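You operate a simulated robot arm through the tools that you are given. There is no shell and no other tool.

Carry out the task below with a simulated robot arm. There is one attempt and no reset: what you move stays moved.

## Task
Heat the water to 35C and switch the heater off again.
Fine: open the stop valve before you switch on; wait till the display shows it.

It is judged by the outcome, as a careful person would: the job done as asked, and still so three seconds after it is handed in. It fails if anything else is knocked over, pushed out of place, dropped, spilled or broken.

## Robot
A 6-joint arm with a two-finger parallel gripper, fixed in place. Base frame: the origin is on the floor under the middle of its stand, x ahead of it, y to its left, z up. Readings come in cm, degrees, newtons and seconds.
With the tool pointing down near the work surface it reaches from about 28 to 70 cm from the base axis. Its first joint turns from -166.0 to 166.0 degrees. Payload 4.1 kg.
The TCP is the grasp point between the finger pads, 2.3 cm short of the fingertips. In the tool frame z runs along the fingers and y along their closing line. Largest opening 9.4 cm; finger width 3.8, thickness 1; the body of the gripper, 5.4 by 9.6 cm, starts 3.9 cm behind the TCP.
Orientation is that of the tool frame in the base frame, as a unit quaternion [x, y, z, w]. With the fingers straight down and closing along the base's y, the tool's x points along the base's -x, its y along +y and its z along -z.

## Interface
- The arm moves only by the tool arm_command. Its argument "steps" is a list of rows, each an object (a shift or turn left out is 0, a gripper value left out holds the last) with "jaw": the finger opening in cm, from 0 to 9.4; "dp": the shift along the tool's x, y, z in cm, a list of three; "angular": the turn, a rotation vector about the tool's x, y, z in degrees, a list of three. In form: [{"jaw": jaw, "dp": [x, y, z], "angular": [wx, wy, wz]}, ...]. A call has 1 to 20 rows; each row is the pose to reach, as a shift and turn from the pose commanded when the call began, along the tool's axes at that moment. Each row takes 0.2 s and may step no farther than 5 cm and 8.6 degrees from the row before; otherwise, or with a gripper value out of range, the whole call is refused. Where a pose cannot be reached the arm comes as near as it can. A force on the tool above 40 N (or 10 N above the force at the start of the call, whichever is more), or a blocked arm, ends the call early, and 0.2 s more pass. Each finger travels about 4.5 cm/s and halts on what it meets, pressing with about 21 N; the grip force reading is that of the motor and also rises with nothing between the fingers. The clock runs only during rows and for 0.2 s after the last one: add rows that repeat a pose to give the fingers time. The reply holds the time, the measured pose of the TCP, the force on the tool along the base axes, the opening and the grip force, in the units named above and with some noise, with the torque about the TCP (base axes, N m) and any sound that the robot's microphone picked up.
- Cameras (640 x 400 px; columns grow to the right, rows downward): "scene" is fixed at [4.8, 48.81, 172.5]; the picture's right is [-0.75, -0.66, 0.00], its down [-0.29, 0.32, -0.90] and it looks along [0.60, -0.68, -0.43] (base axes); focal length 332 px, centre (320, 200). "wrist" rides on the gripper at [8.6, 1.6, -7.5] in the tool frame; the picture's right is [-0.18, 0.98, 0.00], its down [-0.58, -0.11, -0.81] and it looks along [-0.79, -0.15, 0.59] (tool axes); focal length 243 px, centre (320, 200). There is no depth. A picture from a camera that has moved, and an enlarged one, comes with that camera's place and axes in the base frame and with its lens. The place of the scene camera against the robot may be out by one fixed shift of up to 1.8 cm in any direction.
- capture(camera): a new picture of that camera. It takes no simulated time.
- lift_body(by): slides the trunk up (or, below 0, down) by that many cm; the arm rides with it, the base frame stays. It gives what a move gives, with no picture.
- inspect(camera, box): a new picture of the part [left, top, right, bottom] of that camera's present view, enlarged. It takes no simulated time.
- hand_in(): hands the job in; it is judged then, once.

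Places have to be worked out from the pictures, the camera data and where the tool is seen. Open the gripper and draw the arm clear of the work before you hand the job in, unless the task says otherwise.

The tools are called after "Emit:" by a JSON object that holds its "name" and its "arguments". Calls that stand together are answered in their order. arm_command: Moves the arm, as the interface text tells. Its arguments: {"type":"object","properties":{"steps":{"type":"array","items":{"type":"object","properties":{"jaw":{"type":"number"},"dp":{"type":"array","items":{"type":"number"}},"angular":{"type":"array","items":{"type":"number"}}}}}},"required":["steps"]} The other tools are called the same way: lift_body (by) moves the trunk up or down; capture (camera) takes a picture; inspect (camera, box) takes an enlarged picture of a part of a camera's view; hand_in () hands the job in.

At the start:

```text
time: 0.0
tool_pos: [29.69, -2.93, 139.02]
tool_rot: [0.0, 1.0, 0.0, -0.001]
ft_force: [-0.5, 0.1, 0.2]
torque: [0.0, -0.02, -0.02]
grip_width: 9.4
grasp_force: 0.0
trunk travel left (down, up): [-51.2, 7.8]
```

scene: 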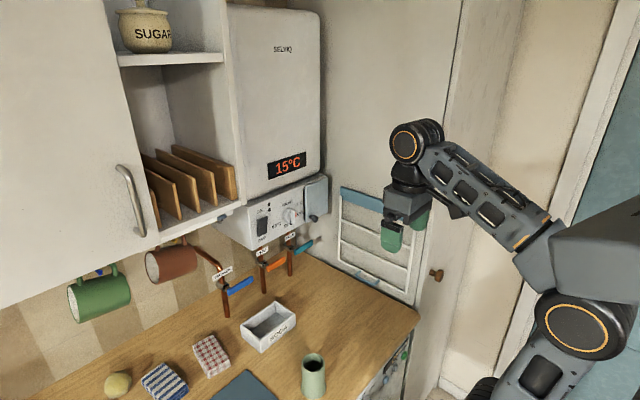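
wrist: 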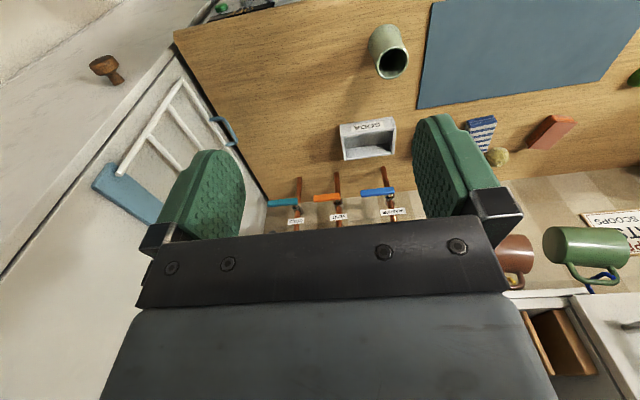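

I'll start by looking closer at the heater, its panel and the valves with the scene camera.

Emit:
{"name": "inspect", "arguments": {"camera": "scene", "box": [210, 140, 340, 250]}}

Emit:
{"name": "inspect", "arguments": {"camera": "scene", "box": [190, 220, 330, 320]}}

Emit:
{"name": "inspect", "arguments": {"camera": "wrist", "box": [240, 160, 440, 260]}}

```text
3.64 times, centred on (275, 195) of scene
camera zoom: at [4.8, 48.81, 172.5], right [-0.75, -0.66, 0.0], down [-0.29, 0.32, -0.9], along [0.6, -0.68, -0.43], focal length 1208 px, centre (484, 218)
```

zoom: 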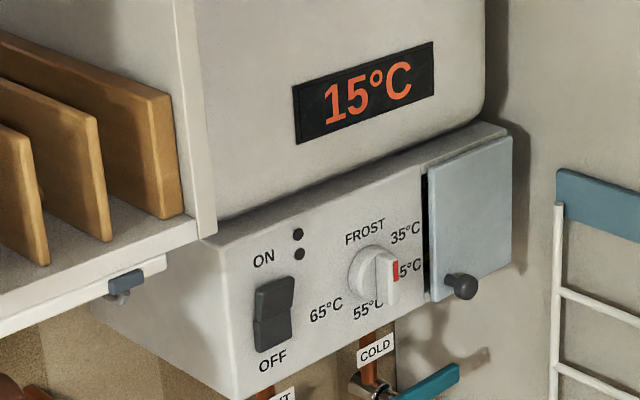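

```text
4.00 times, centred on (260, 270) of scene
camera zoom: at [4.8, 48.81, 172.5], right [-0.75, -0.66, 0.0], down [-0.29, 0.32, -0.9], along [0.6, -0.68, -0.43], focal length 1329 px, centre (560, -80)
```

zoom: 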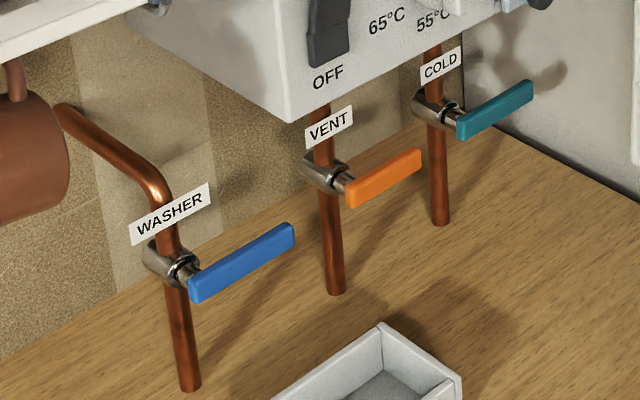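

```text
3.20 times, centred on (340, 210) of wrist
camera zoom: at [20.97, -1.28, 146.43], right [0.18, 0.98, 0.0], down [0.58, -0.11, 0.81], along [0.79, -0.15, -0.59], focal length 776 px, centre (256, 168)
```

zoom: 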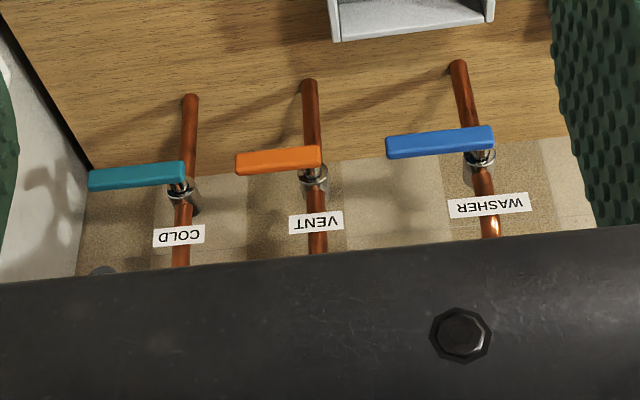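

The valves have horizontal levers across vertical pipes (closed); COLD is the heater's stop valve, roughly at (77, -19, 106). The panel sits near x≈68, z≈127. I pitch the tool up 45° and move a bit forward so the wrist camera sees the panel.

Emit:
{"name": "arm_command", "arguments": {"steps": [{"dp": [-1, 0, 0.5], "angular": [0, -7.5, 0]}, {"dp": [-2, 0, 1], "angular": [0, -15, 0]}, {"dp": [-3, 0, 1.5], "angular": [0, -22.5, 0]}, {"dp": [-4, 0, 2], "angular": [0, -30, 0]}, {"dp": [-5, 0, 2.5], "angular": [0, -37.5, 0]}, {"dp": [-6, 0, 3], "angular": [0, -45, 0]}]}}

Emit:
{"name": "capture", "arguments": {"camera": "wrist"}}

Emit:
{"name": "capture", "arguments": {"camera": "scene"}}

```text
time: 1.4
tool_pos: [35.65, -2.94, 135.84]
tool_rot: [0.0, 0.923, 0.0, 0.384]
ft_force: [0.7, 0.0, 0.4]
torque: [0.0, 0.05, 0.0]
grip_width: 9.41
grasp_force: 0.1
trunk travel left (down, up): [-51.2, 7.8]
```

```text
taken
camera wrist: at [24.22, -1.23, 135.13], right [0.13, 0.98, 0.13], down [-0.16, -0.11, 0.98], along [0.98, -0.15, 0.14], focal length 243 px, centre (320, 200)
```

wrist: 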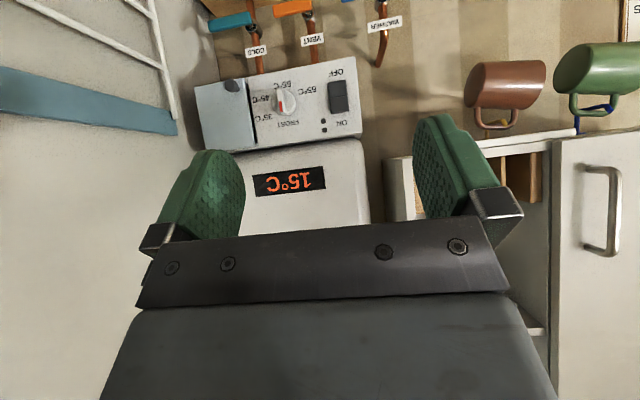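

```text
taken
```

scene: 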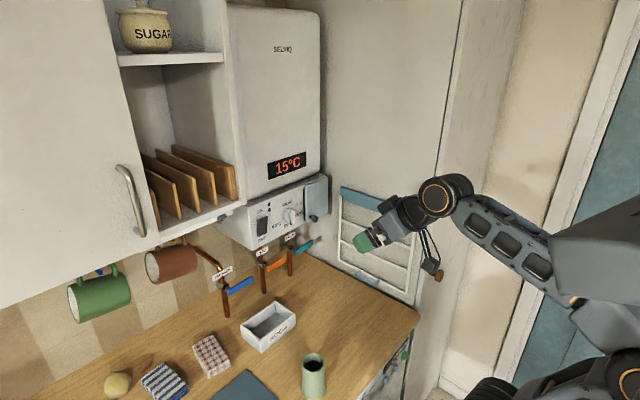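

The panel is now in the wrist view (upside down). I enlarge the panel and the valves.

Emit:
{"name": "inspect", "arguments": {"camera": "wrist", "box": [190, 50, 370, 160]}}

Emit:
{"name": "inspect", "arguments": {"camera": "wrist", "box": [200, 0, 420, 80]}}

Emit:
{"name": "inspect", "arguments": {"camera": "wrist", "box": [250, 70, 320, 130]}}

```text
3.56 times, centred on (280, 105) of wrist
camera zoom: at [24.22, -1.23, 135.13], right [0.13, 0.98, 0.13], down [-0.16, -0.11, 0.98], along [0.98, -0.15, 0.14], focal length 863 px, centre (462, 538)
```

zoom: 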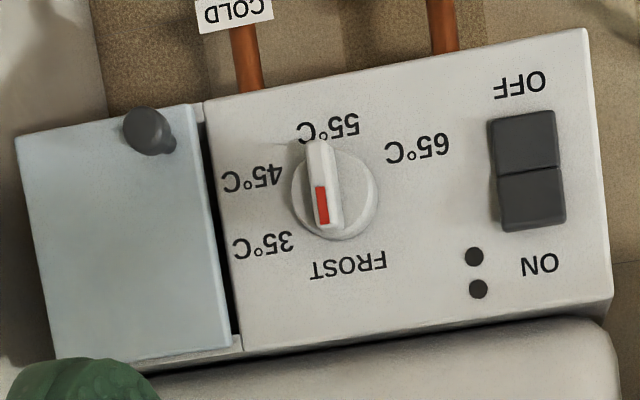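

```text
2.91 times, centred on (310, 40) of wrist
camera zoom: at [24.22, -1.23, 135.13], right [0.13, 0.98, 0.13], down [-0.16, -0.11, 0.98], along [0.98, -0.15, 0.14], focal length 706 px, centre (349, 666)
```

zoom: 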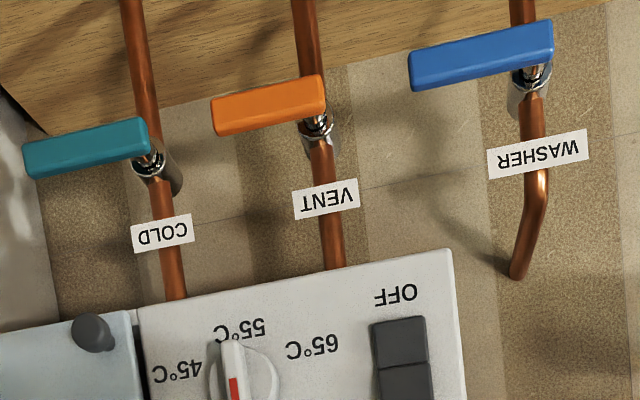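

```text
6.67 times, centred on (285, 100) of wrist
camera zoom: at [24.22, -1.23, 135.13], right [0.13, 0.98, 0.13], down [-0.16, -0.11, 0.98], along [0.98, -0.15, 0.14], focal length 1618 px, centre (553, 867)
```

zoom: 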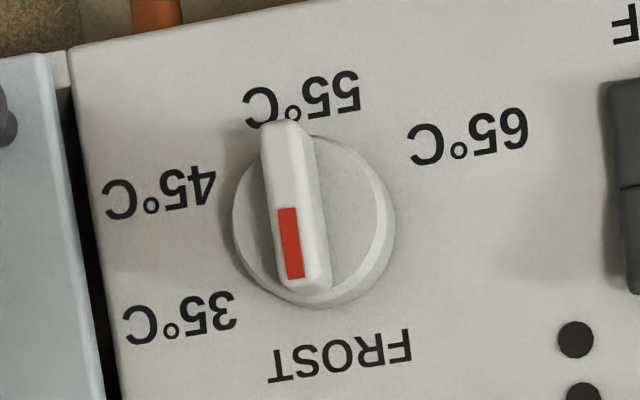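

The dial's red mark points to FROST and the rocker is OFF; the panel front is around x≈72. Before moving to the COLD valve I check the towel rack on the right wall, which is close to the lever.

Emit:
{"name": "inspect", "arguments": {"camera": "scene", "box": [310, 160, 450, 320]}}

Emit:
{"name": "inspect", "arguments": {"camera": "wrist", "box": [0, 0, 260, 160]}}

```text
2.50 times, centred on (380, 240) of scene
camera zoom: at [4.8, 48.81, 172.5], right [-0.75, -0.66, 0.0], down [-0.29, 0.32, -0.9], along [0.6, -0.68, -0.43], focal length 831 px, centre (170, 100)
```

zoom: 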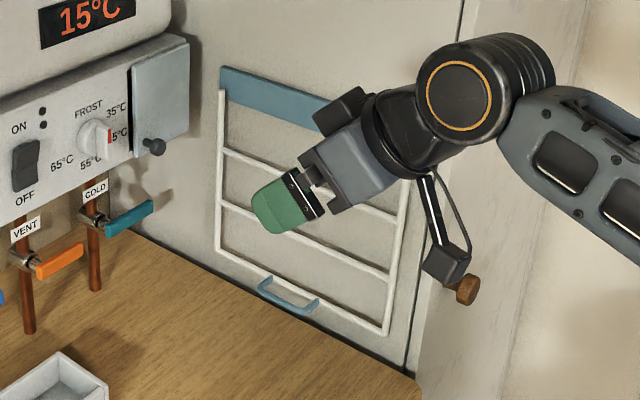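

```text
2.46 times, centred on (130, 80) of wrist
camera zoom: at [24.22, -1.23, 135.13], right [0.13, 0.98, 0.13], down [-0.16, -0.11, 0.98], along [0.98, -0.15, 0.14], focal length 597 px, centre (788, 495)
```

zoom: 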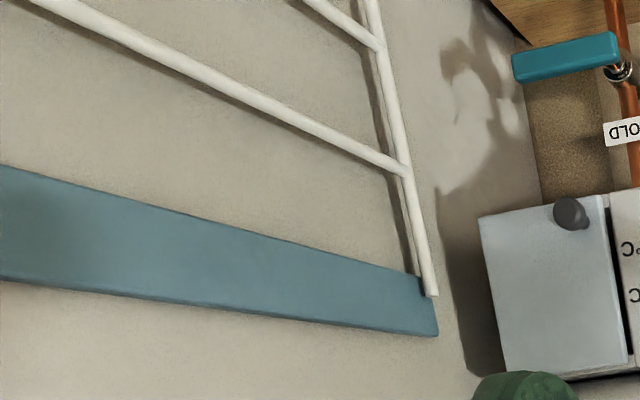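

The rack lies nearly flat on the right wall and the flap's knob is near (69,-21,119), so a level gripper with the camera to the side suits the lever best. First I look at how the arm is folded before lowering the trunk.

Emit:
{"name": "inspect", "arguments": {"camera": "scene", "box": [400, 150, 640, 400]}}

```text
1.60 times, centred on (520, 275) of scene
camera zoom: at [4.8, 48.81, 172.5], right [-0.75, -0.66, 0.0], down [-0.29, 0.32, -0.9], along [0.6, -0.68, -0.43], focal length 532 px, centre (0, 80)
```

zoom: 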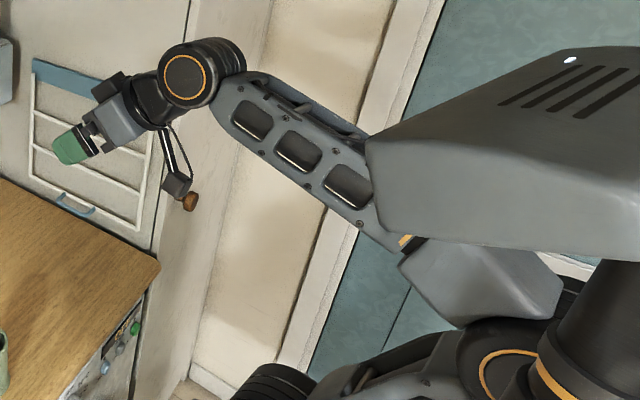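

I level the tool (pitch another 45°) while moving toward (48,-16,118), free space in front of the panel.

Emit:
{"name": "arm_command", "arguments": {"steps": [{"dp": [0.49, -1.63, 2.67], "angular": [0, -5.65, 0]}, {"dp": [0.98, -3.26, 5.33], "angular": [0, -11.3, 0]}, {"dp": [1.48, -4.9, 8.0], "angular": [0, -16.95, 0]}, {"dp": [1.97, -6.53, 10.67], "angular": [0, -22.6, 0]}, {"dp": [2.46, -8.16, 13.33], "angular": [0, -28.25, 0]}, {"dp": [2.95, -9.8, 16.0], "angular": [0, -33.9, 0]}, {"dp": [3.45, -11.43, 18.66], "angular": [0, -39.5, 0]}, {"dp": [3.94, -13.06, 21.33], "angular": [0, -45.16, 0]}]}}

Emit:
{"name": "capture", "arguments": {"camera": "wrist"}}

Emit:
{"name": "capture", "arguments": {"camera": "scene"}}

```text
time: 3.2
tool_pos: [48.01, -16.08, 118.01]
tool_rot: [0.0, 0.706, -0.001, 0.708]
ft_force: [-0.4, 0.0, 0.7]
torque: [-0.01, -0.01, 0.0]
grip_width: 9.42
grasp_force: 0.0
trunk travel left (down, up): [-51.2, 7.8]
```

```text
taken
camera wrist: at [40.57, -14.45, 109.43], right [0.0, 0.98, 0.18], down [-0.81, -0.11, 0.58], along [0.59, -0.15, 0.8], focal length 243 px, centre (320, 200)
```

wrist: 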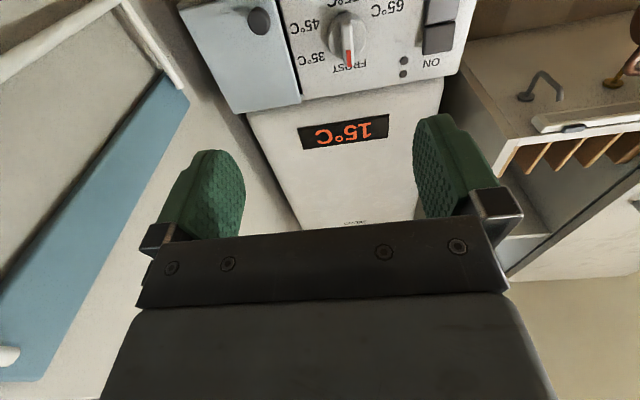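

```text
taken
```

scene: 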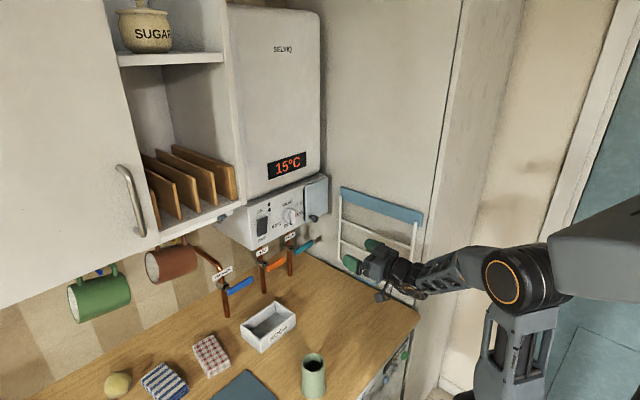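

Now I enlarge the panel from this second viewpoint to triangulate switch, dial and flap.

Emit:
{"name": "inspect", "arguments": {"camera": "wrist", "box": [180, 0, 480, 120]}}

```text
2.13 times, centred on (330, 60) of wrist
camera zoom: at [40.57, -14.45, 109.43], right [0.0, 0.98, 0.18], down [-0.81, -0.11, 0.58], along [0.59, -0.15, 0.8], focal length 518 px, centre (299, 499)
```

zoom: 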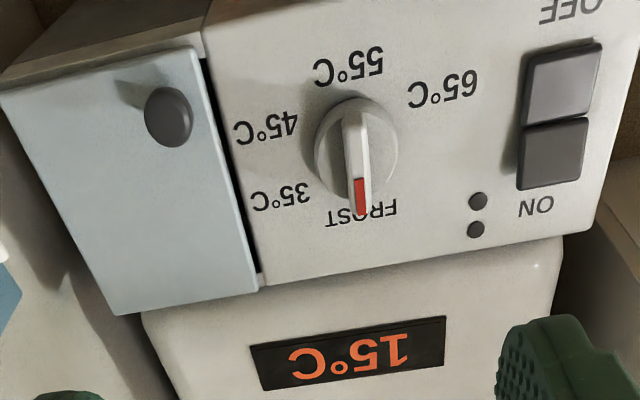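

Triangulating: switch ≈ (74.6,-2.4,122.9), dial ≈ (74.9,-13.4,122.2) with its grip bar z 119.9–124.6 and front at x≈72.3, flap knob ≈ (72,-22.8,118), COLD lever around x≈79, y −20…−28, z≈103. I roll the tool 90° (camera to the left side) while moving to (58,-22,106).

Emit:
{"name": "arm_command", "arguments": {"steps": [{"dp": [1.09, -0.55, 0.91], "angular": [0, 0, 8.18]}, {"dp": [2.18, -1.09, 1.82], "angular": [0, 0, 16.36]}, {"dp": [3.27, -1.64, 2.73], "angular": [0, 0, 24.55]}, {"dp": [4.36, -2.18, 3.64], "angular": [0, 0, 32.73]}, {"dp": [5.45, -2.73, 4.55], "angular": [0, 0, 40.91]}, {"dp": [6.55, -3.27, 5.45], "angular": [0, 0, 49.09]}, {"dp": [7.64, -3.82, 6.36], "angular": [0, 0, 57.27]}, {"dp": [8.73, -4.36, 7.27], "angular": [0, 0, 65.45]}, {"dp": [9.82, -4.91, 8.18], "angular": [0, 0, 73.64]}, {"dp": [10.91, -5.45, 9.09], "angular": [0, 0, 81.82]}, {"dp": [12, -6, 10], "angular": [0, 0, 90]}]}}

Emit:
{"name": "capture", "arguments": {"camera": "wrist"}}

Emit:
{"name": "capture", "arguments": {"camera": "scene"}}

```text
time: 5.6
tool_pos: [58.0, -21.99, 106.06]
tool_rot: [0.499, 0.5, 0.501, 0.5]
ft_force: [0.5, -0.1, -0.8]
torque: [0.0, -0.01, -0.03]
grip_width: 9.4
grasp_force: 0.1
trunk travel left (down, up): [-51.2, 7.8]
```

```text
taken
camera wrist: at [50.57, -13.36, 107.76], right [0.0, -0.19, 0.98], down [-0.81, -0.58, -0.11], along [0.59, -0.79, -0.15], focal length 243 px, centre (320, 200)
```

wrist: 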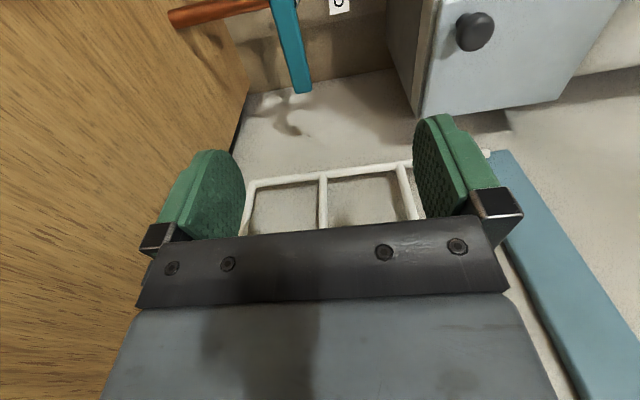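

```text
taken
```

scene: 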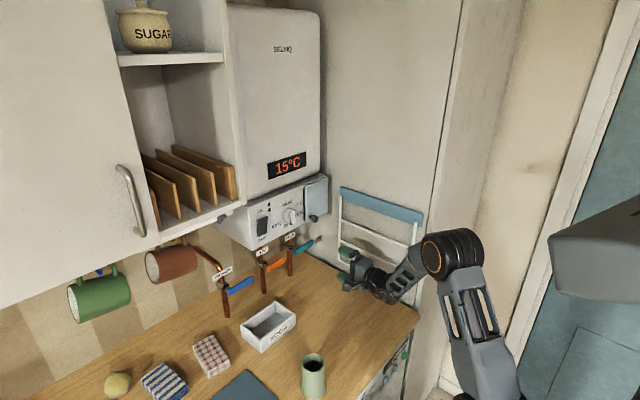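

The lever is in view from the side; I enlarge that part to measure it.

Emit:
{"name": "inspect", "arguments": {"camera": "wrist", "box": [160, 0, 360, 120]}}

Emit:
{"name": "inspect", "arguments": {"camera": "scene", "box": [240, 200, 420, 320]}}

```text
3.20 times, centred on (260, 60) of wrist
camera zoom: at [50.57, -13.36, 107.76], right [0.0, -0.19, 0.98], down [-0.81, -0.58, -0.11], along [0.59, -0.79, -0.15], focal length 776 px, centre (512, 648)
```

zoom: 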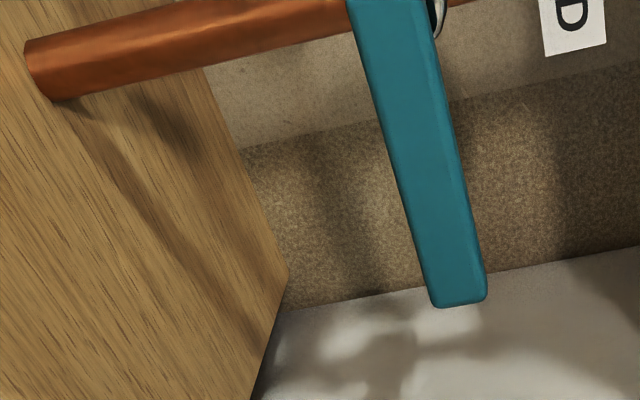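

```text
3.33 times, centred on (330, 260) of scene
camera zoom: at [4.8, 48.81, 172.5], right [-0.75, -0.66, 0.0], down [-0.29, 0.32, -0.9], along [0.6, -0.68, -0.43], focal length 1108 px, centre (287, 0)
```

zoom: 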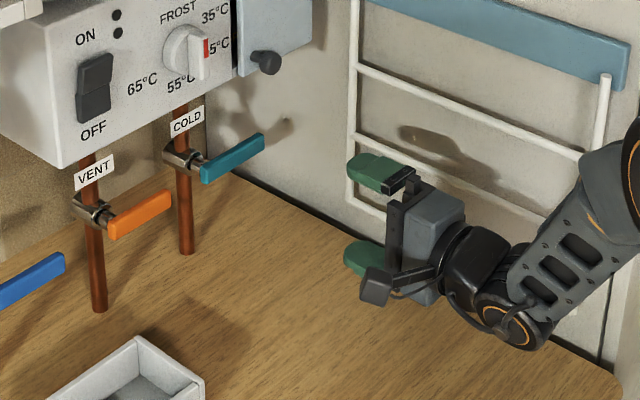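

Lever measures: end at about (79.5,-29.4,102.6), ~2.2 cm tall, pivot near y≈-20. I narrow the jaw to 4 cm and approach to (70,-25,102.6) to check alignment before caging the lever.

Emit:
{"name": "arm_command", "arguments": {"steps": [{"dp": [-1, -1.1, 3], "jaw": 4}, {"dp": [-2, -2.3, 6]}, {"dp": [-3, -3.4, 9]}, {"dp": [-3, -3.4, 12]}, {"dp": [-3, -3.4, 12]}]}}

Emit:
{"name": "capture", "arguments": {"camera": "wrist"}}

Emit:
{"name": "inspect", "arguments": {"camera": "scene", "box": [240, 200, 420, 320]}}

```text
time: 6.8
tool_pos: [69.95, -25.07, 102.81]
tool_rot: [0.5, 0.5, 0.501, 0.5]
ft_force: [-0.5, 0.0, -0.3]
torque: [0.0, 0.02, 0.01]
grip_width: 4.01
grasp_force: 0.1
trunk travel left (down, up): [-51.2, 7.8]
```

```text
taken
camera wrist: at [62.49, -16.41, 104.42], right [0.0, -0.18, 0.98], down [-0.81, -0.58, -0.11], along [0.59, -0.79, -0.15], focal length 243 px, centre (320, 200)
```

wrist: 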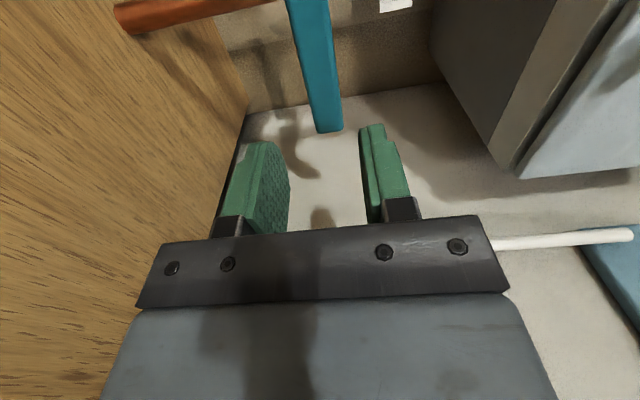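

```text
3.33 times, centred on (330, 260) of scene
camera zoom: at [4.8, 48.81, 172.5], right [-0.75, -0.66, 0.0], down [-0.29, 0.32, -0.9], along [0.6, -0.68, -0.43], focal length 1108 px, centre (287, 0)
```

zoom: 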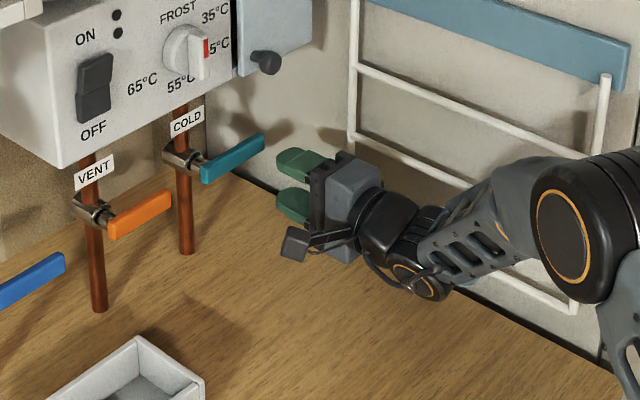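

Lever end is around (78.4,-29,102.85) with the tool well centred on it in height. I advance 8 cm so the open fingers straddle the lever.

Emit:
{"name": "arm_command", "arguments": {"steps": [{"dp": [0, 0, 2]}, {"dp": [0, 0, 4]}, {"dp": [0, 0, 6]}, {"dp": [0, 0, 8]}]}}

Emit:
{"name": "capture", "arguments": {"camera": "wrist"}}

Emit:
{"name": "inspect", "arguments": {"camera": "scene", "box": [240, 200, 420, 320]}}

```text
time: 7.8
tool_pos: [78.09, -25.0, 102.79]
tool_rot: [0.5, 0.499, 0.501, 0.5]
ft_force: [0.4, -1.1, 0.4]
torque: [0.01, -0.02, 0.01]
grip_width: 4.0
grasp_force: 0.0
trunk travel left (down, up): [-51.2, 7.8]
```

```text
taken
camera wrist: at [70.61, -16.27, 104.33], right [0.0, -0.18, 0.98], down [-0.81, -0.58, -0.11], along [0.59, -0.79, -0.15], focal length 243 px, centre (320, 200)
```

wrist: 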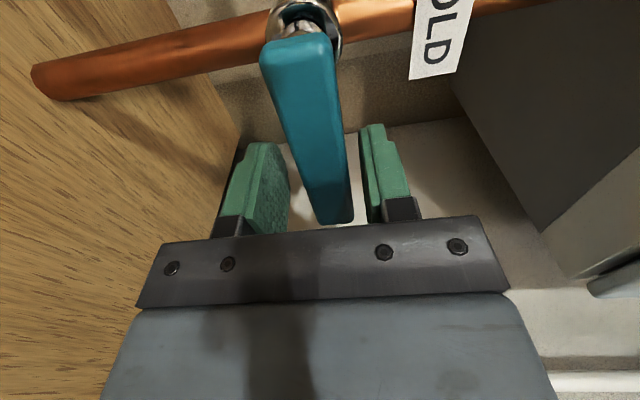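

```text
3.33 times, centred on (330, 260) of scene
camera zoom: at [4.8, 48.81, 172.5], right [-0.75, -0.66, 0.0], down [-0.29, 0.32, -0.9], along [0.6, -0.68, -0.43], focal length 1108 px, centre (287, 0)
```

zoom: 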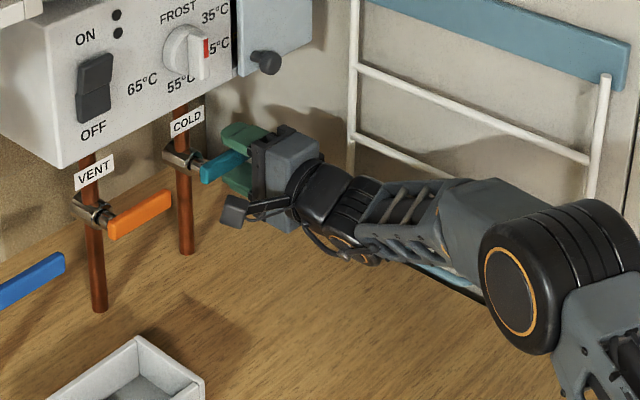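

The lever is between the fingers, pivot at about (y -19.8, z 103). I narrow to 2.8 cm and gently try turning the lever 16° downward, watching the force.

Emit:
{"name": "arm_command", "arguments": {"steps": [{"dp": [0, 0, 0], "jaw": 2.8}, {"dp": [0, 0, 0]}, {"dp": [0.013, -0.363, 0], "angular": [0, 0, 4]}, {"dp": [0.05, -0.724, 0], "angular": [0, 0, 8]}, {"dp": [0.114, -1.08, 0], "angular": [0, 0, 12]}, {"dp": [0.2, -1.433, 0], "angular": [0, 0, 16]}]}}

Emit:
{"name": "capture", "arguments": {"camera": "wrist"}}

```text
time: 9.2
tool_pos: [78.01, -24.69, 101.27]
tool_rot: [0.564, 0.425, 0.565, 0.426]
ft_force: [0.4, 0.3, 1.2]
torque: [0.0, -0.02, 0.02]
grip_width: 2.85
grasp_force: 0.7
trunk travel left (down, up): [-51.2, 7.8]
```

```text
taken
camera wrist: at [70.49, -16.89, 105.28], right [0.0, -0.45, 0.89], down [-0.81, -0.53, -0.27], along [0.59, -0.72, -0.36], focal length 243 px, centre (320, 200)
```

wrist: 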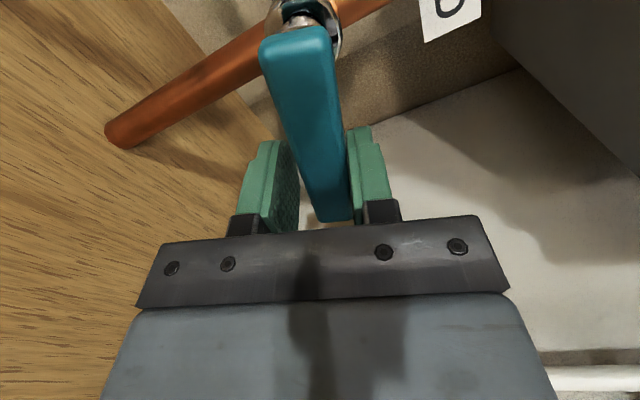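

The lever follows downward with almost no resistance. I continue the arc to vertical (another 74°).

Emit:
{"name": "arm_command", "arguments": {"steps": [{"dp": [0.0445, -0.679, 0], "angular": [0, 0, 7.5]}, {"dp": [0.177, -1.346, 0], "angular": [0, 0, 15]}, {"dp": [0.396, -1.99, 0], "angular": [0, 0, 22.5]}, {"dp": [0.697, -2.6, 0], "angular": [0, 0, 30]}, {"dp": [1.075, -3.166, 0], "angular": [0, 0, 37.5]}, {"dp": [1.523, -3.677, 0], "angular": [0, 0, 45]}, {"dp": [2.034, -4.125, 0], "angular": [0, 0, 52.5]}, {"dp": [2.6, -4.503, 0], "angular": [0, 0, 60]}, {"dp": [3.21, -4.804, 0], "angular": [0, 0, 67.5]}, {"dp": [3.767, -4.999, 0], "angular": [0, 0, 74]}]}}

Emit:
{"name": "capture", "arguments": {"camera": "wrist"}}

Emit:
{"name": "inspect", "arguments": {"camera": "scene", "box": [240, 200, 420, 320]}}

```text
time: 11.4
tool_pos: [77.91, -19.77, 97.52]
tool_rot: [0.706, -0.001, 0.708, -0.001]
ft_force: [-0.6, -1.1, 0.3]
torque: [-0.03, -0.02, 0.01]
grip_width: 2.82
grasp_force: 0.4
trunk travel left (down, up): [-51.2, 7.8]
```

```text
taken
camera wrist: at [70.48, -21.46, 106.22], right [0.0, -0.98, -0.19], down [-0.8, 0.11, -0.58], along [0.59, 0.15, -0.79], focal length 243 px, centre (320, 200)
```

wrist: 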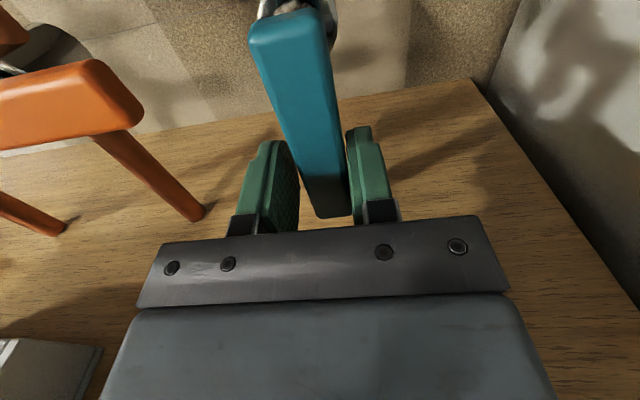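

```text
3.33 times, centred on (330, 260) of scene
camera zoom: at [4.8, 48.81, 172.5], right [-0.75, -0.66, 0.0], down [-0.29, 0.32, -0.9], along [0.6, -0.68, -0.43], focal length 1108 px, centre (287, 0)
```

zoom: 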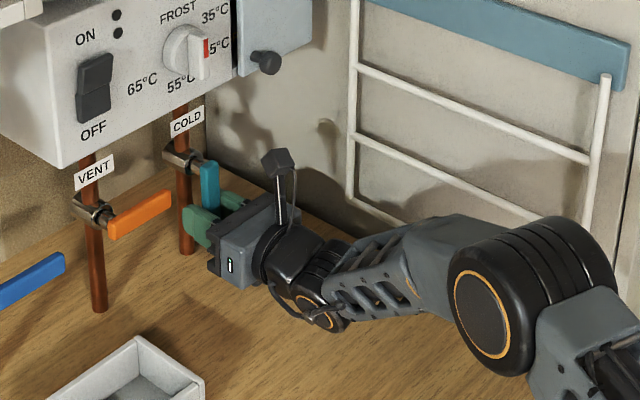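

The lever is almost vertical with no end stop felt yet. I nudge it toward +y in small steps to take up the play and find the end stop.

Emit:
{"name": "arm_command", "arguments": {"steps": [{"dp": [0, -0.2, 0]}, {"dp": [0, -0.4, 0]}, {"dp": [0, -0.4, 0]}]}}

Emit:
{"name": "capture", "arguments": {"camera": "wrist"}}

```text
time: 12.2
tool_pos: [77.83, -19.67, 97.56]
tool_rot: [0.707, -0.002, 0.707, 0.002]
ft_force: [-1.6, -7.9, -2.0]
torque: [0.11, -0.09, -0.04]
grip_width: 3.12
grasp_force: 3.6
trunk travel left (down, up): [-51.2, 7.8]
```

```text
taken
camera wrist: at [70.48, -21.17, 106.2], right [0.0, -0.98, -0.19], down [-0.8, 0.11, -0.58], along [0.59, 0.15, -0.79], focal length 243 px, centre (320, 200)
```

wrist: 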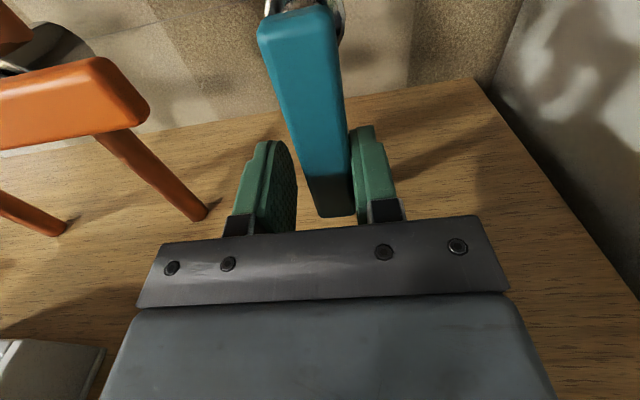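

The fingers now feel about 8 N with the jaw yielding slightly: the lever is at its vertical end stop. I back off slightly, open the jaw and retract along −x.

Emit:
{"name": "arm_command", "arguments": {"steps": [{"dp": [0, 0.35, 0], "jaw": 4.2}, {"dp": [0, 0.35, 0]}, {"dp": [0, 0.35, -3]}, {"dp": [0, 0.35, -7]}, {"dp": [0, 0.35, -11]}, {"dp": [0, 0.35, -15]}]}}

Emit:
{"name": "capture", "arguments": {"camera": "wrist"}}

Emit:
{"name": "inspect", "arguments": {"camera": "scene", "box": [240, 200, 420, 320]}}

```text
time: 13.6
tool_pos: [63.0, -19.73, 97.54]
tool_rot: [0.706, 0.001, 0.708, 0.0]
ft_force: [0.2, 1.0, 0.1]
torque: [0.0, 0.03, 0.01]
grip_width: 4.2
grasp_force: 0.1
trunk travel left (down, up): [-51.2, 7.8]
```

```text
taken
camera wrist: at [55.45, -21.31, 106.24], right [0.0, -0.98, -0.18], down [-0.8, 0.11, -0.58], along [0.59, 0.15, -0.79], focal length 243 px, centre (320, 200)
```

wrist: 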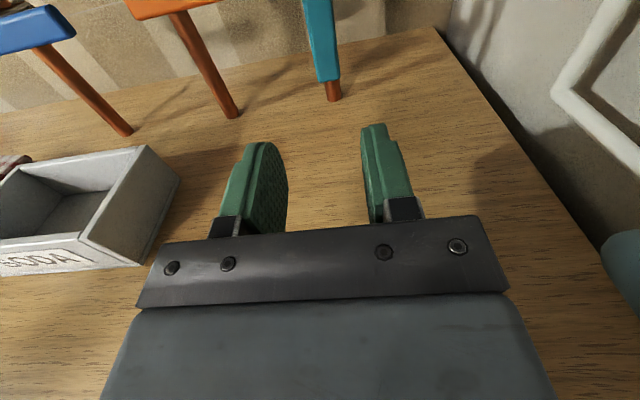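

```text
3.33 times, centred on (330, 260) of scene
camera zoom: at [4.8, 48.81, 172.5], right [-0.75, -0.66, 0.0], down [-0.29, 0.32, -0.9], along [0.6, -0.68, -0.43], focal length 1108 px, centre (287, 0)
```

zoom: 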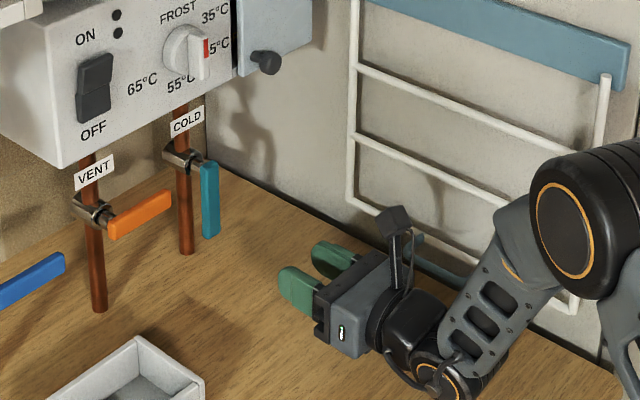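

The COLD lever now hangs straight along its pipe: valve open, other valves untouched. Next I rise to in front of the dial at (62,-13.45,122.2) with the jaw at 3 cm and look at it up close.

Emit:
{"name": "arm_command", "arguments": {"steps": [{"dp": [4.11, -1.05, -0.17], "jaw": 3}, {"dp": [8.22, -2.1, -0.33]}, {"dp": [12.33, -3.14, -0.5]}, {"dp": [16.44, -4.19, -0.67]}, {"dp": [20.55, -5.24, -0.83]}, {"dp": [24.66, -6.28, -1]}]}}

Emit:
{"name": "capture", "arguments": {"camera": "wrist"}}

Emit:
{"name": "inspect", "arguments": {"camera": "scene", "box": [200, 140, 400, 270]}}

```text
time: 15.0
tool_pos: [61.65, -13.38, 122.18]
tool_rot: [0.707, 0.0, 0.707, 0.0]
ft_force: [0.2, 0.1, 0.5]
torque: [0.0, -0.01, 0.0]
grip_width: 2.99
grasp_force: 0.1
trunk travel left (down, up): [-51.2, 7.8]
```

```text
taken
camera wrist: at [54.37, -14.95, 130.89], right [0.0, -0.98, -0.18], down [-0.81, 0.11, -0.58], along [0.59, 0.15, -0.79], focal length 243 px, centre (320, 200)
```

wrist: 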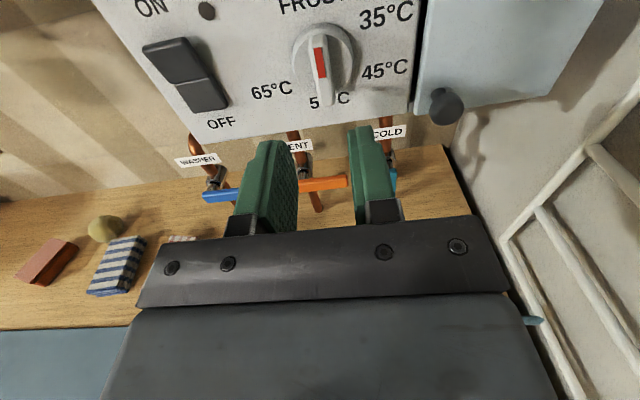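

```text
3.08 times, centred on (300, 205) of scene
camera zoom: at [4.8, 48.81, 172.5], right [-0.75, -0.66, 0.0], down [-0.29, 0.32, -0.9], along [0.6, -0.68, -0.43], focal length 1022 px, centre (382, 185)
```

zoom: 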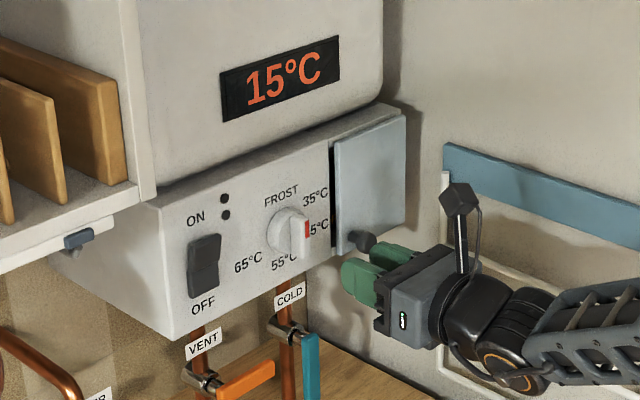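

A clear upright view of the dial now; I enlarge it to read it and refine its position.

Emit:
{"name": "inspect", "arguments": {"camera": "wrist", "box": [230, 0, 430, 120]}}

Emit:
{"name": "inspect", "arguments": {"camera": "wrist", "box": [120, 0, 260, 140]}}

```text
3.20 times, centred on (330, 60) of wrist
camera zoom: at [54.37, -14.95, 130.89], right [0.0, -0.98, -0.18], down [-0.81, 0.11, -0.58], along [0.59, 0.15, -0.79], focal length 776 px, centre (288, 648)
```

zoom: 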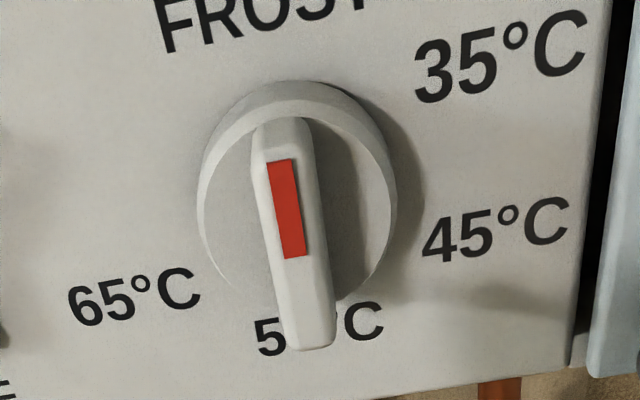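

```text
2.86 times, centred on (190, 70) of wrist
camera zoom: at [54.37, -14.95, 130.89], right [0.0, -0.98, -0.18], down [-0.81, 0.11, -0.58], along [0.59, 0.15, -0.79], focal length 693 px, centre (691, 571)
```

zoom: 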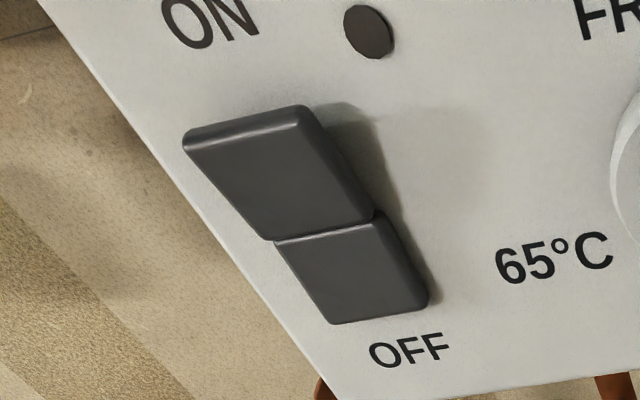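

Dial bar: centre about (y -13.5, z 122.15), vertical, red at FROST, ~1.2 cm thick, front at x≈72.1; the rocker's ON half stands out (OFF). I advance to x≈71.1 with the fingers on either side of the bar.

Emit:
{"name": "arm_command", "arguments": {"steps": [{"dp": [-0.03, 0.12, 2.5]}, {"dp": [-0.03, 0.12, 5]}, {"dp": [-0.03, 0.12, 7]}, {"dp": [-0.03, 0.12, 8.5]}, {"dp": [-0.03, 0.12, 9.4]}]}}

Emit:
{"name": "capture", "arguments": {"camera": "wrist"}}

Emit:
{"name": "inspect", "arguments": {"camera": "scene", "box": [200, 140, 400, 270]}}

```text
time: 16.2
tool_pos: [71.11, -13.43, 122.1]
tool_rot: [0.707, 0.0, 0.707, 0.0]
ft_force: [-22.8, 1.9, -6.0]
torque: [0.01, 0.25, 0.13]
grip_width: 3.03
grasp_force: 0.1
trunk travel left (down, up): [-51.2, 7.8]
```

```text
taken
camera wrist: at [63.53, -15.09, 130.81], right [0.0, -0.98, -0.18], down [-0.81, 0.11, -0.58], along [0.59, 0.15, -0.79], focal length 243 px, centre (320, 200)
```

wrist: 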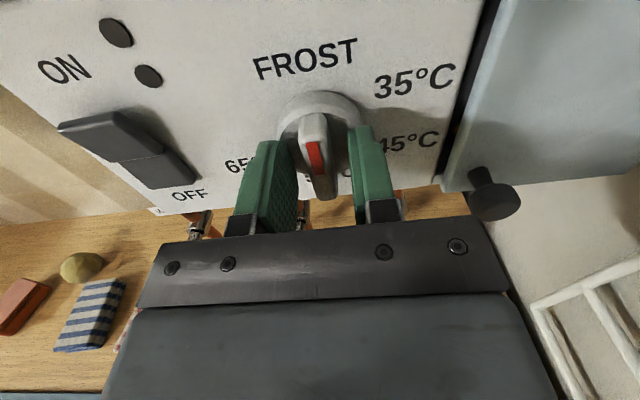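

```text
3.08 times, centred on (300, 205) of scene
camera zoom: at [4.8, 48.81, 172.5], right [-0.75, -0.66, 0.0], down [-0.29, 0.32, -0.9], along [0.6, -0.68, -0.43], focal length 1022 px, centre (382, 185)
```

zoom: 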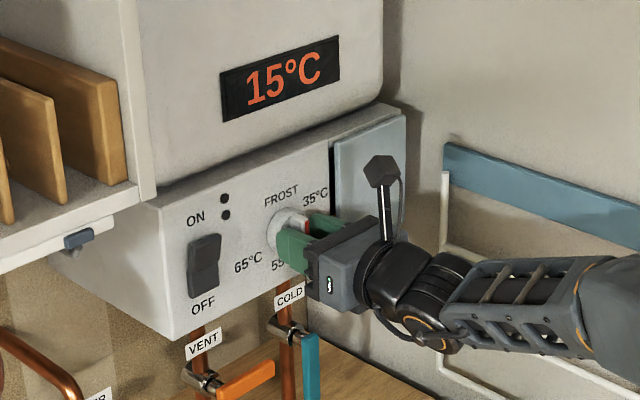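

The fingertips touched the dial's disc (23 N), so the disc face is at x≈73.3. I back off 0.4 cm and close on the bar.

Emit:
{"name": "arm_command", "arguments": {"steps": [{"dp": [0, 0, -0.4]}, {"dp": [0, 0, -0.45], "jaw": 0.8}, {"dp": [0, 0, -0.45]}, {"dp": [0, 0, -0.45]}, {"dp": [0, 0, -0.45]}]}}

Emit:
{"name": "capture", "arguments": {"camera": "wrist"}}

```text
time: 17.4
tool_pos: [70.86, -13.57, 122.25]
tool_rot: [0.706, 0.0, 0.708, 0.0]
ft_force: [7.2, -1.5, 8.3]
torque: [0.03, 0.22, -0.12]
grip_width: 1.28
grasp_force: 45.1
trunk travel left (down, up): [-51.2, 7.8]
```

```text
taken
camera wrist: at [63.41, -15.14, 130.92], right [0.0, -0.98, -0.18], down [-0.8, 0.11, -0.59], along [0.6, 0.15, -0.79], focal length 243 px, centre (320, 200)
```

wrist: 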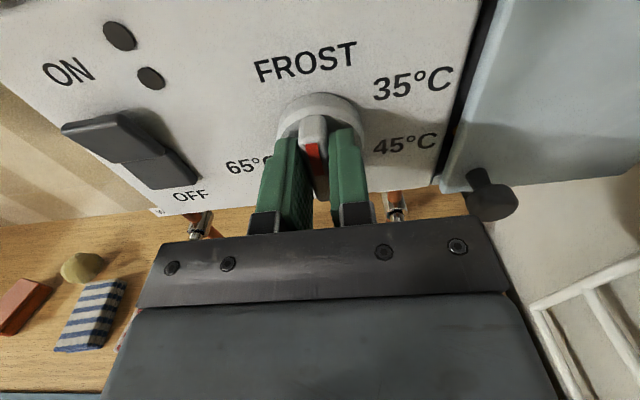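

The bar is gripped (1.28 cm). I turn it clockwise (positive about tool z), first 30° and check the force.

Emit:
{"name": "arm_command", "arguments": {"steps": [{"angular": [0, 0, 7.5]}, {"angular": [0, 0, 15]}, {"angular": [0, 0, 22.5]}, {"angular": [0, 0, 30]}]}}

Emit:
{"name": "inspect", "arguments": {"camera": "scene", "box": [220, 160, 360, 260]}}

Emit:
{"name": "capture", "arguments": {"camera": "wrist"}}

```text
time: 18.4
tool_pos: [70.94, -13.5, 122.29]
tool_rot: [0.682, -0.182, 0.684, -0.185]
ft_force: [11.7, -2.1, 12.4]
torque: [0.02, -1.06, -1.05]
grip_width: 1.29
grasp_force: 44.7
trunk travel left (down, up): [-51.2, 7.8]
```

```text
4.00 times, centred on (290, 210) of scene
camera zoom: at [4.8, 48.81, 172.5], right [-0.75, -0.66, 0.0], down [-0.29, 0.32, -0.9], along [0.6, -0.68, -0.43], focal length 1329 px, centre (440, 160)
```

zoom: 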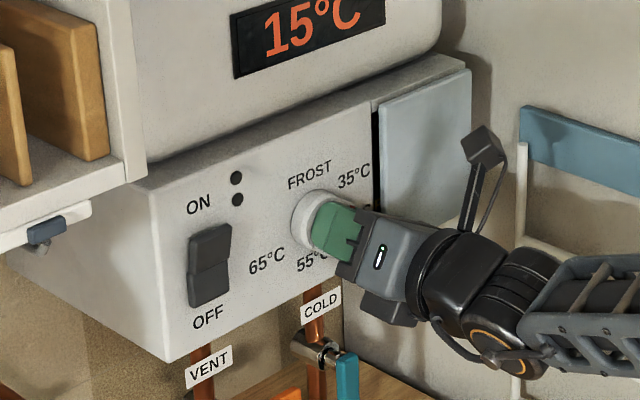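

```text
taken
camera wrist: at [63.43, -19.32, 128.93], right [0.0, -0.76, -0.65], down [-0.8, 0.39, -0.45], along [0.59, 0.53, -0.61], focal length 243 px, centre (320, 200)
```

wrist: 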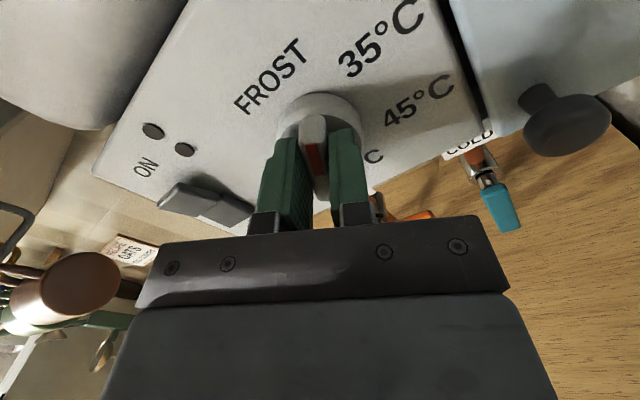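

The dial follows smoothly and now sits midway. The labels are spaced about 60°, so I turn another 30° to 35°C.

Emit:
{"name": "arm_command", "arguments": {"steps": [{"angular": [0, 0, 7.5]}, {"angular": [0, 0, 15]}, {"angular": [0, 0, 22.5]}, {"angular": [0, 0, 30.5]}, {"angular": [0, 0, 30.5]}]}}

Emit:
{"name": "capture", "arguments": {"camera": "wrist"}}

Emit:
{"name": "inspect", "arguments": {"camera": "scene", "box": [220, 160, 360, 260]}}

```text
time: 19.6
tool_pos: [70.97, -13.56, 122.17]
tool_rot: [0.61, -0.357, 0.611, -0.357]
ft_force: [12.5, -3.8, 15.6]
torque: [-0.01, -0.17, -1.25]
grip_width: 1.3
grasp_force: 44.9
trunk travel left (down, up): [-51.2, 7.8]
```

```text
taken
camera wrist: at [63.44, -21.95, 125.06], right [0.0, -0.32, -0.95], down [-0.81, 0.56, -0.19], along [0.59, 0.76, -0.26], focal length 243 px, centre (320, 200)
```

wrist: 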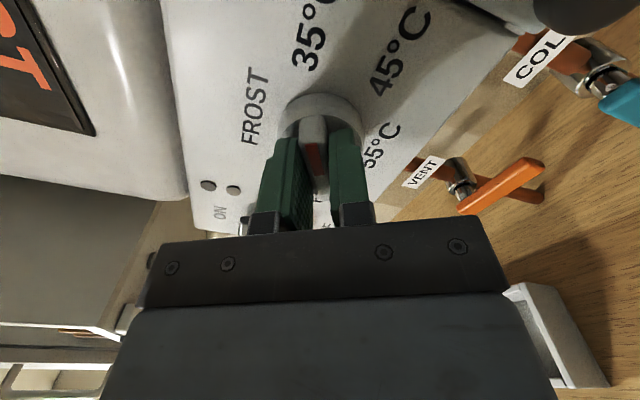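

```text
4.00 times, centred on (290, 210) of scene
camera zoom: at [4.8, 48.81, 172.5], right [-0.75, -0.66, 0.0], down [-0.29, 0.32, -0.9], along [0.6, -0.68, -0.43], focal length 1329 px, centre (440, 160)
```

zoom: 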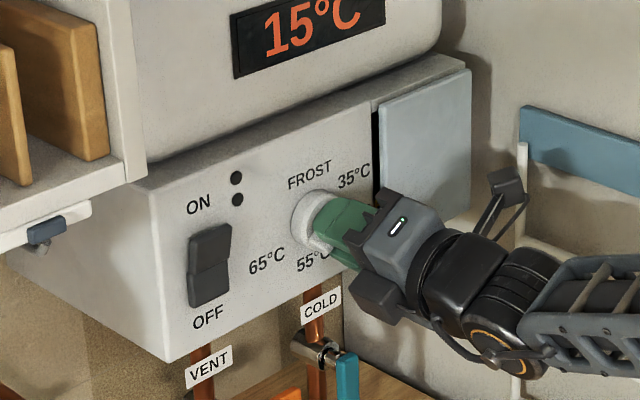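

In the wrist view the bar now points at "35°C". I open the fingers and withdraw to see where the dial settles.

Emit:
{"name": "arm_command", "arguments": {"steps": [{"jaw": 3}, {"jaw": 3}, {"jaw": 3}, {"dp": [0, 0, -3]}, {"dp": [0, 0, -6]}, {"dp": [0, 0, -9]}]}}

Emit:
{"name": "capture", "arguments": {"camera": "wrist"}}

Emit:
{"name": "inspect", "arguments": {"camera": "scene", "box": [220, 160, 360, 260]}}

```text
time: 21.0
tool_pos: [61.78, -13.6, 122.15]
tool_rot: [0.61, -0.356, 0.612, -0.356]
ft_force: [-0.2, -0.4, 0.0]
torque: [0.04, -0.02, 0.02]
grip_width: 2.98
grasp_force: 0.1
trunk travel left (down, up): [-51.2, 7.8]
```

```text
taken
camera wrist: at [54.33, -21.89, 125.03], right [0.0, -0.32, -0.95], down [-0.81, 0.56, -0.19], along [0.59, 0.76, -0.26], focal length 243 px, centre (320, 200)
```

wrist: 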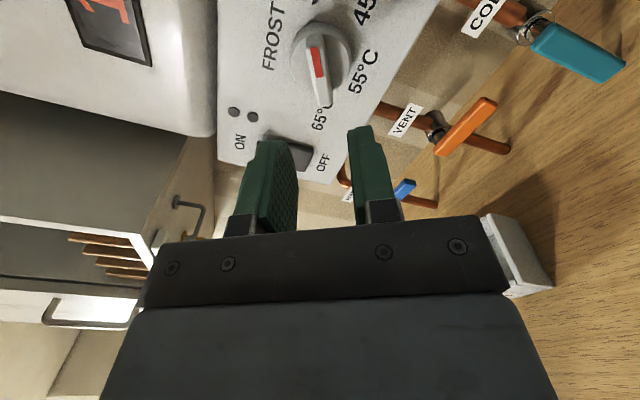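

```text
4.00 times, centred on (290, 210) of scene
camera zoom: at [4.8, 48.81, 172.5], right [-0.75, -0.66, 0.0], down [-0.29, 0.32, -0.9], along [0.6, -0.68, -0.43], focal length 1329 px, centre (440, 160)
```

zoom: 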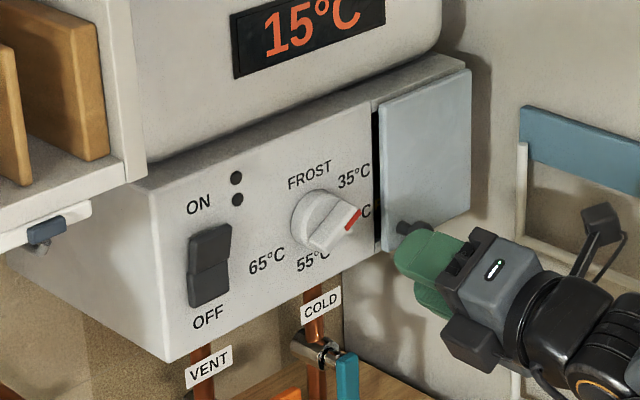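

The dial rests at 35°C (the scene view is skewed by parallax). Next I close the fingers, roll 30° more so the closed tip is only 2 cm tall, and move in front of the ON half of the rocker at (66,-2.6,125).

Emit:
{"name": "arm_command", "arguments": {"steps": [{"dp": [-2.04, -1.97, 1.05], "angular": [0, 0, 7.4], "jaw": 0}, {"dp": [-4.08, -3.94, 2.1], "angular": [0, 0, 14.8]}, {"dp": [-6.13, -5.92, 3.15], "angular": [0, 0, 22.1]}, {"dp": [-8.17, -7.89, 4.2], "angular": [0, 0, 29.5]}, {"dp": [-8.17, -7.89, 4.2], "angular": [0, 0, 29.5]}]}}

Emit:
{"name": "capture", "arguments": {"camera": "wrist"}}

Emit:
{"name": "inspect", "arguments": {"camera": "scene", "box": [200, 140, 400, 270]}}

```text
time: 22.2
tool_pos: [66.0, -4.51, 125.67]
tool_rot: [0.504, -0.497, 0.495, -0.503]
ft_force: [-0.1, 0.5, -0.4]
torque: [-0.01, 0.01, -0.01]
grip_width: 0.01
grasp_force: 21.5
out of reach, approached as far as the arm can: row 4, 5
trunk travel left (down, up): [-51.2, 7.8]
```

```text
taken
camera wrist: at [58.68, -13.3, 124.08], right [0.0, 0.19, -0.98], down [-0.82, 0.57, 0.11], along [0.58, 0.8, 0.15], focal length 243 px, centre (320, 200)
```

wrist: 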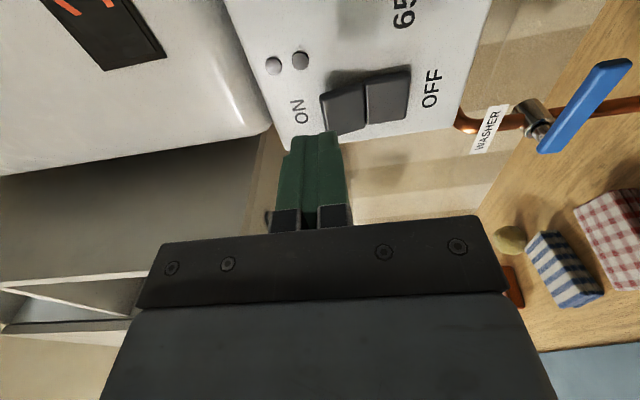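

```text
3.08 times, centred on (300, 205) of scene
camera zoom: at [4.8, 48.81, 172.5], right [-0.75, -0.66, 0.0], down [-0.29, 0.32, -0.9], along [0.6, -0.68, -0.43], focal length 1022 px, centre (382, 185)
```

zoom: 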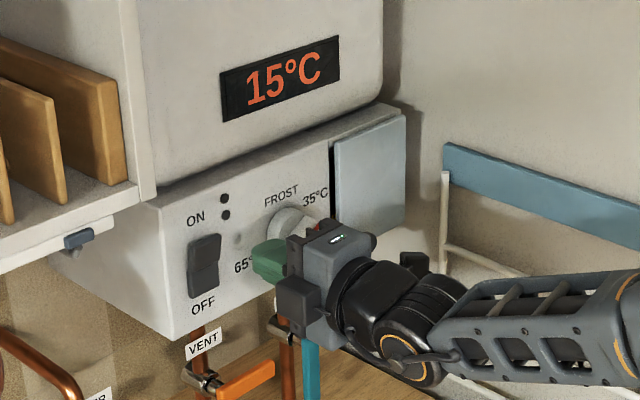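

The wrist roll hit its limit here, so I'll roll back 90° (camera above) for pressing. First an enlarged look at the rocker from this side to measure it.

Emit:
{"name": "inspect", "arguments": {"camera": "wrist", "box": [230, 30, 470, 180]}}

```text
2.67 times, centred on (350, 105) of wrist
camera zoom: at [58.68, -13.3, 124.08], right [0.0, 0.19, -0.98], down [-0.82, 0.57, 0.11], along [0.58, 0.8, 0.15], focal length 647 px, centre (240, 453)
```

zoom: 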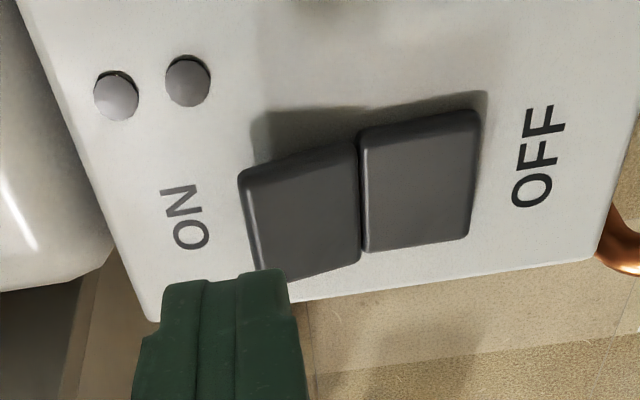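

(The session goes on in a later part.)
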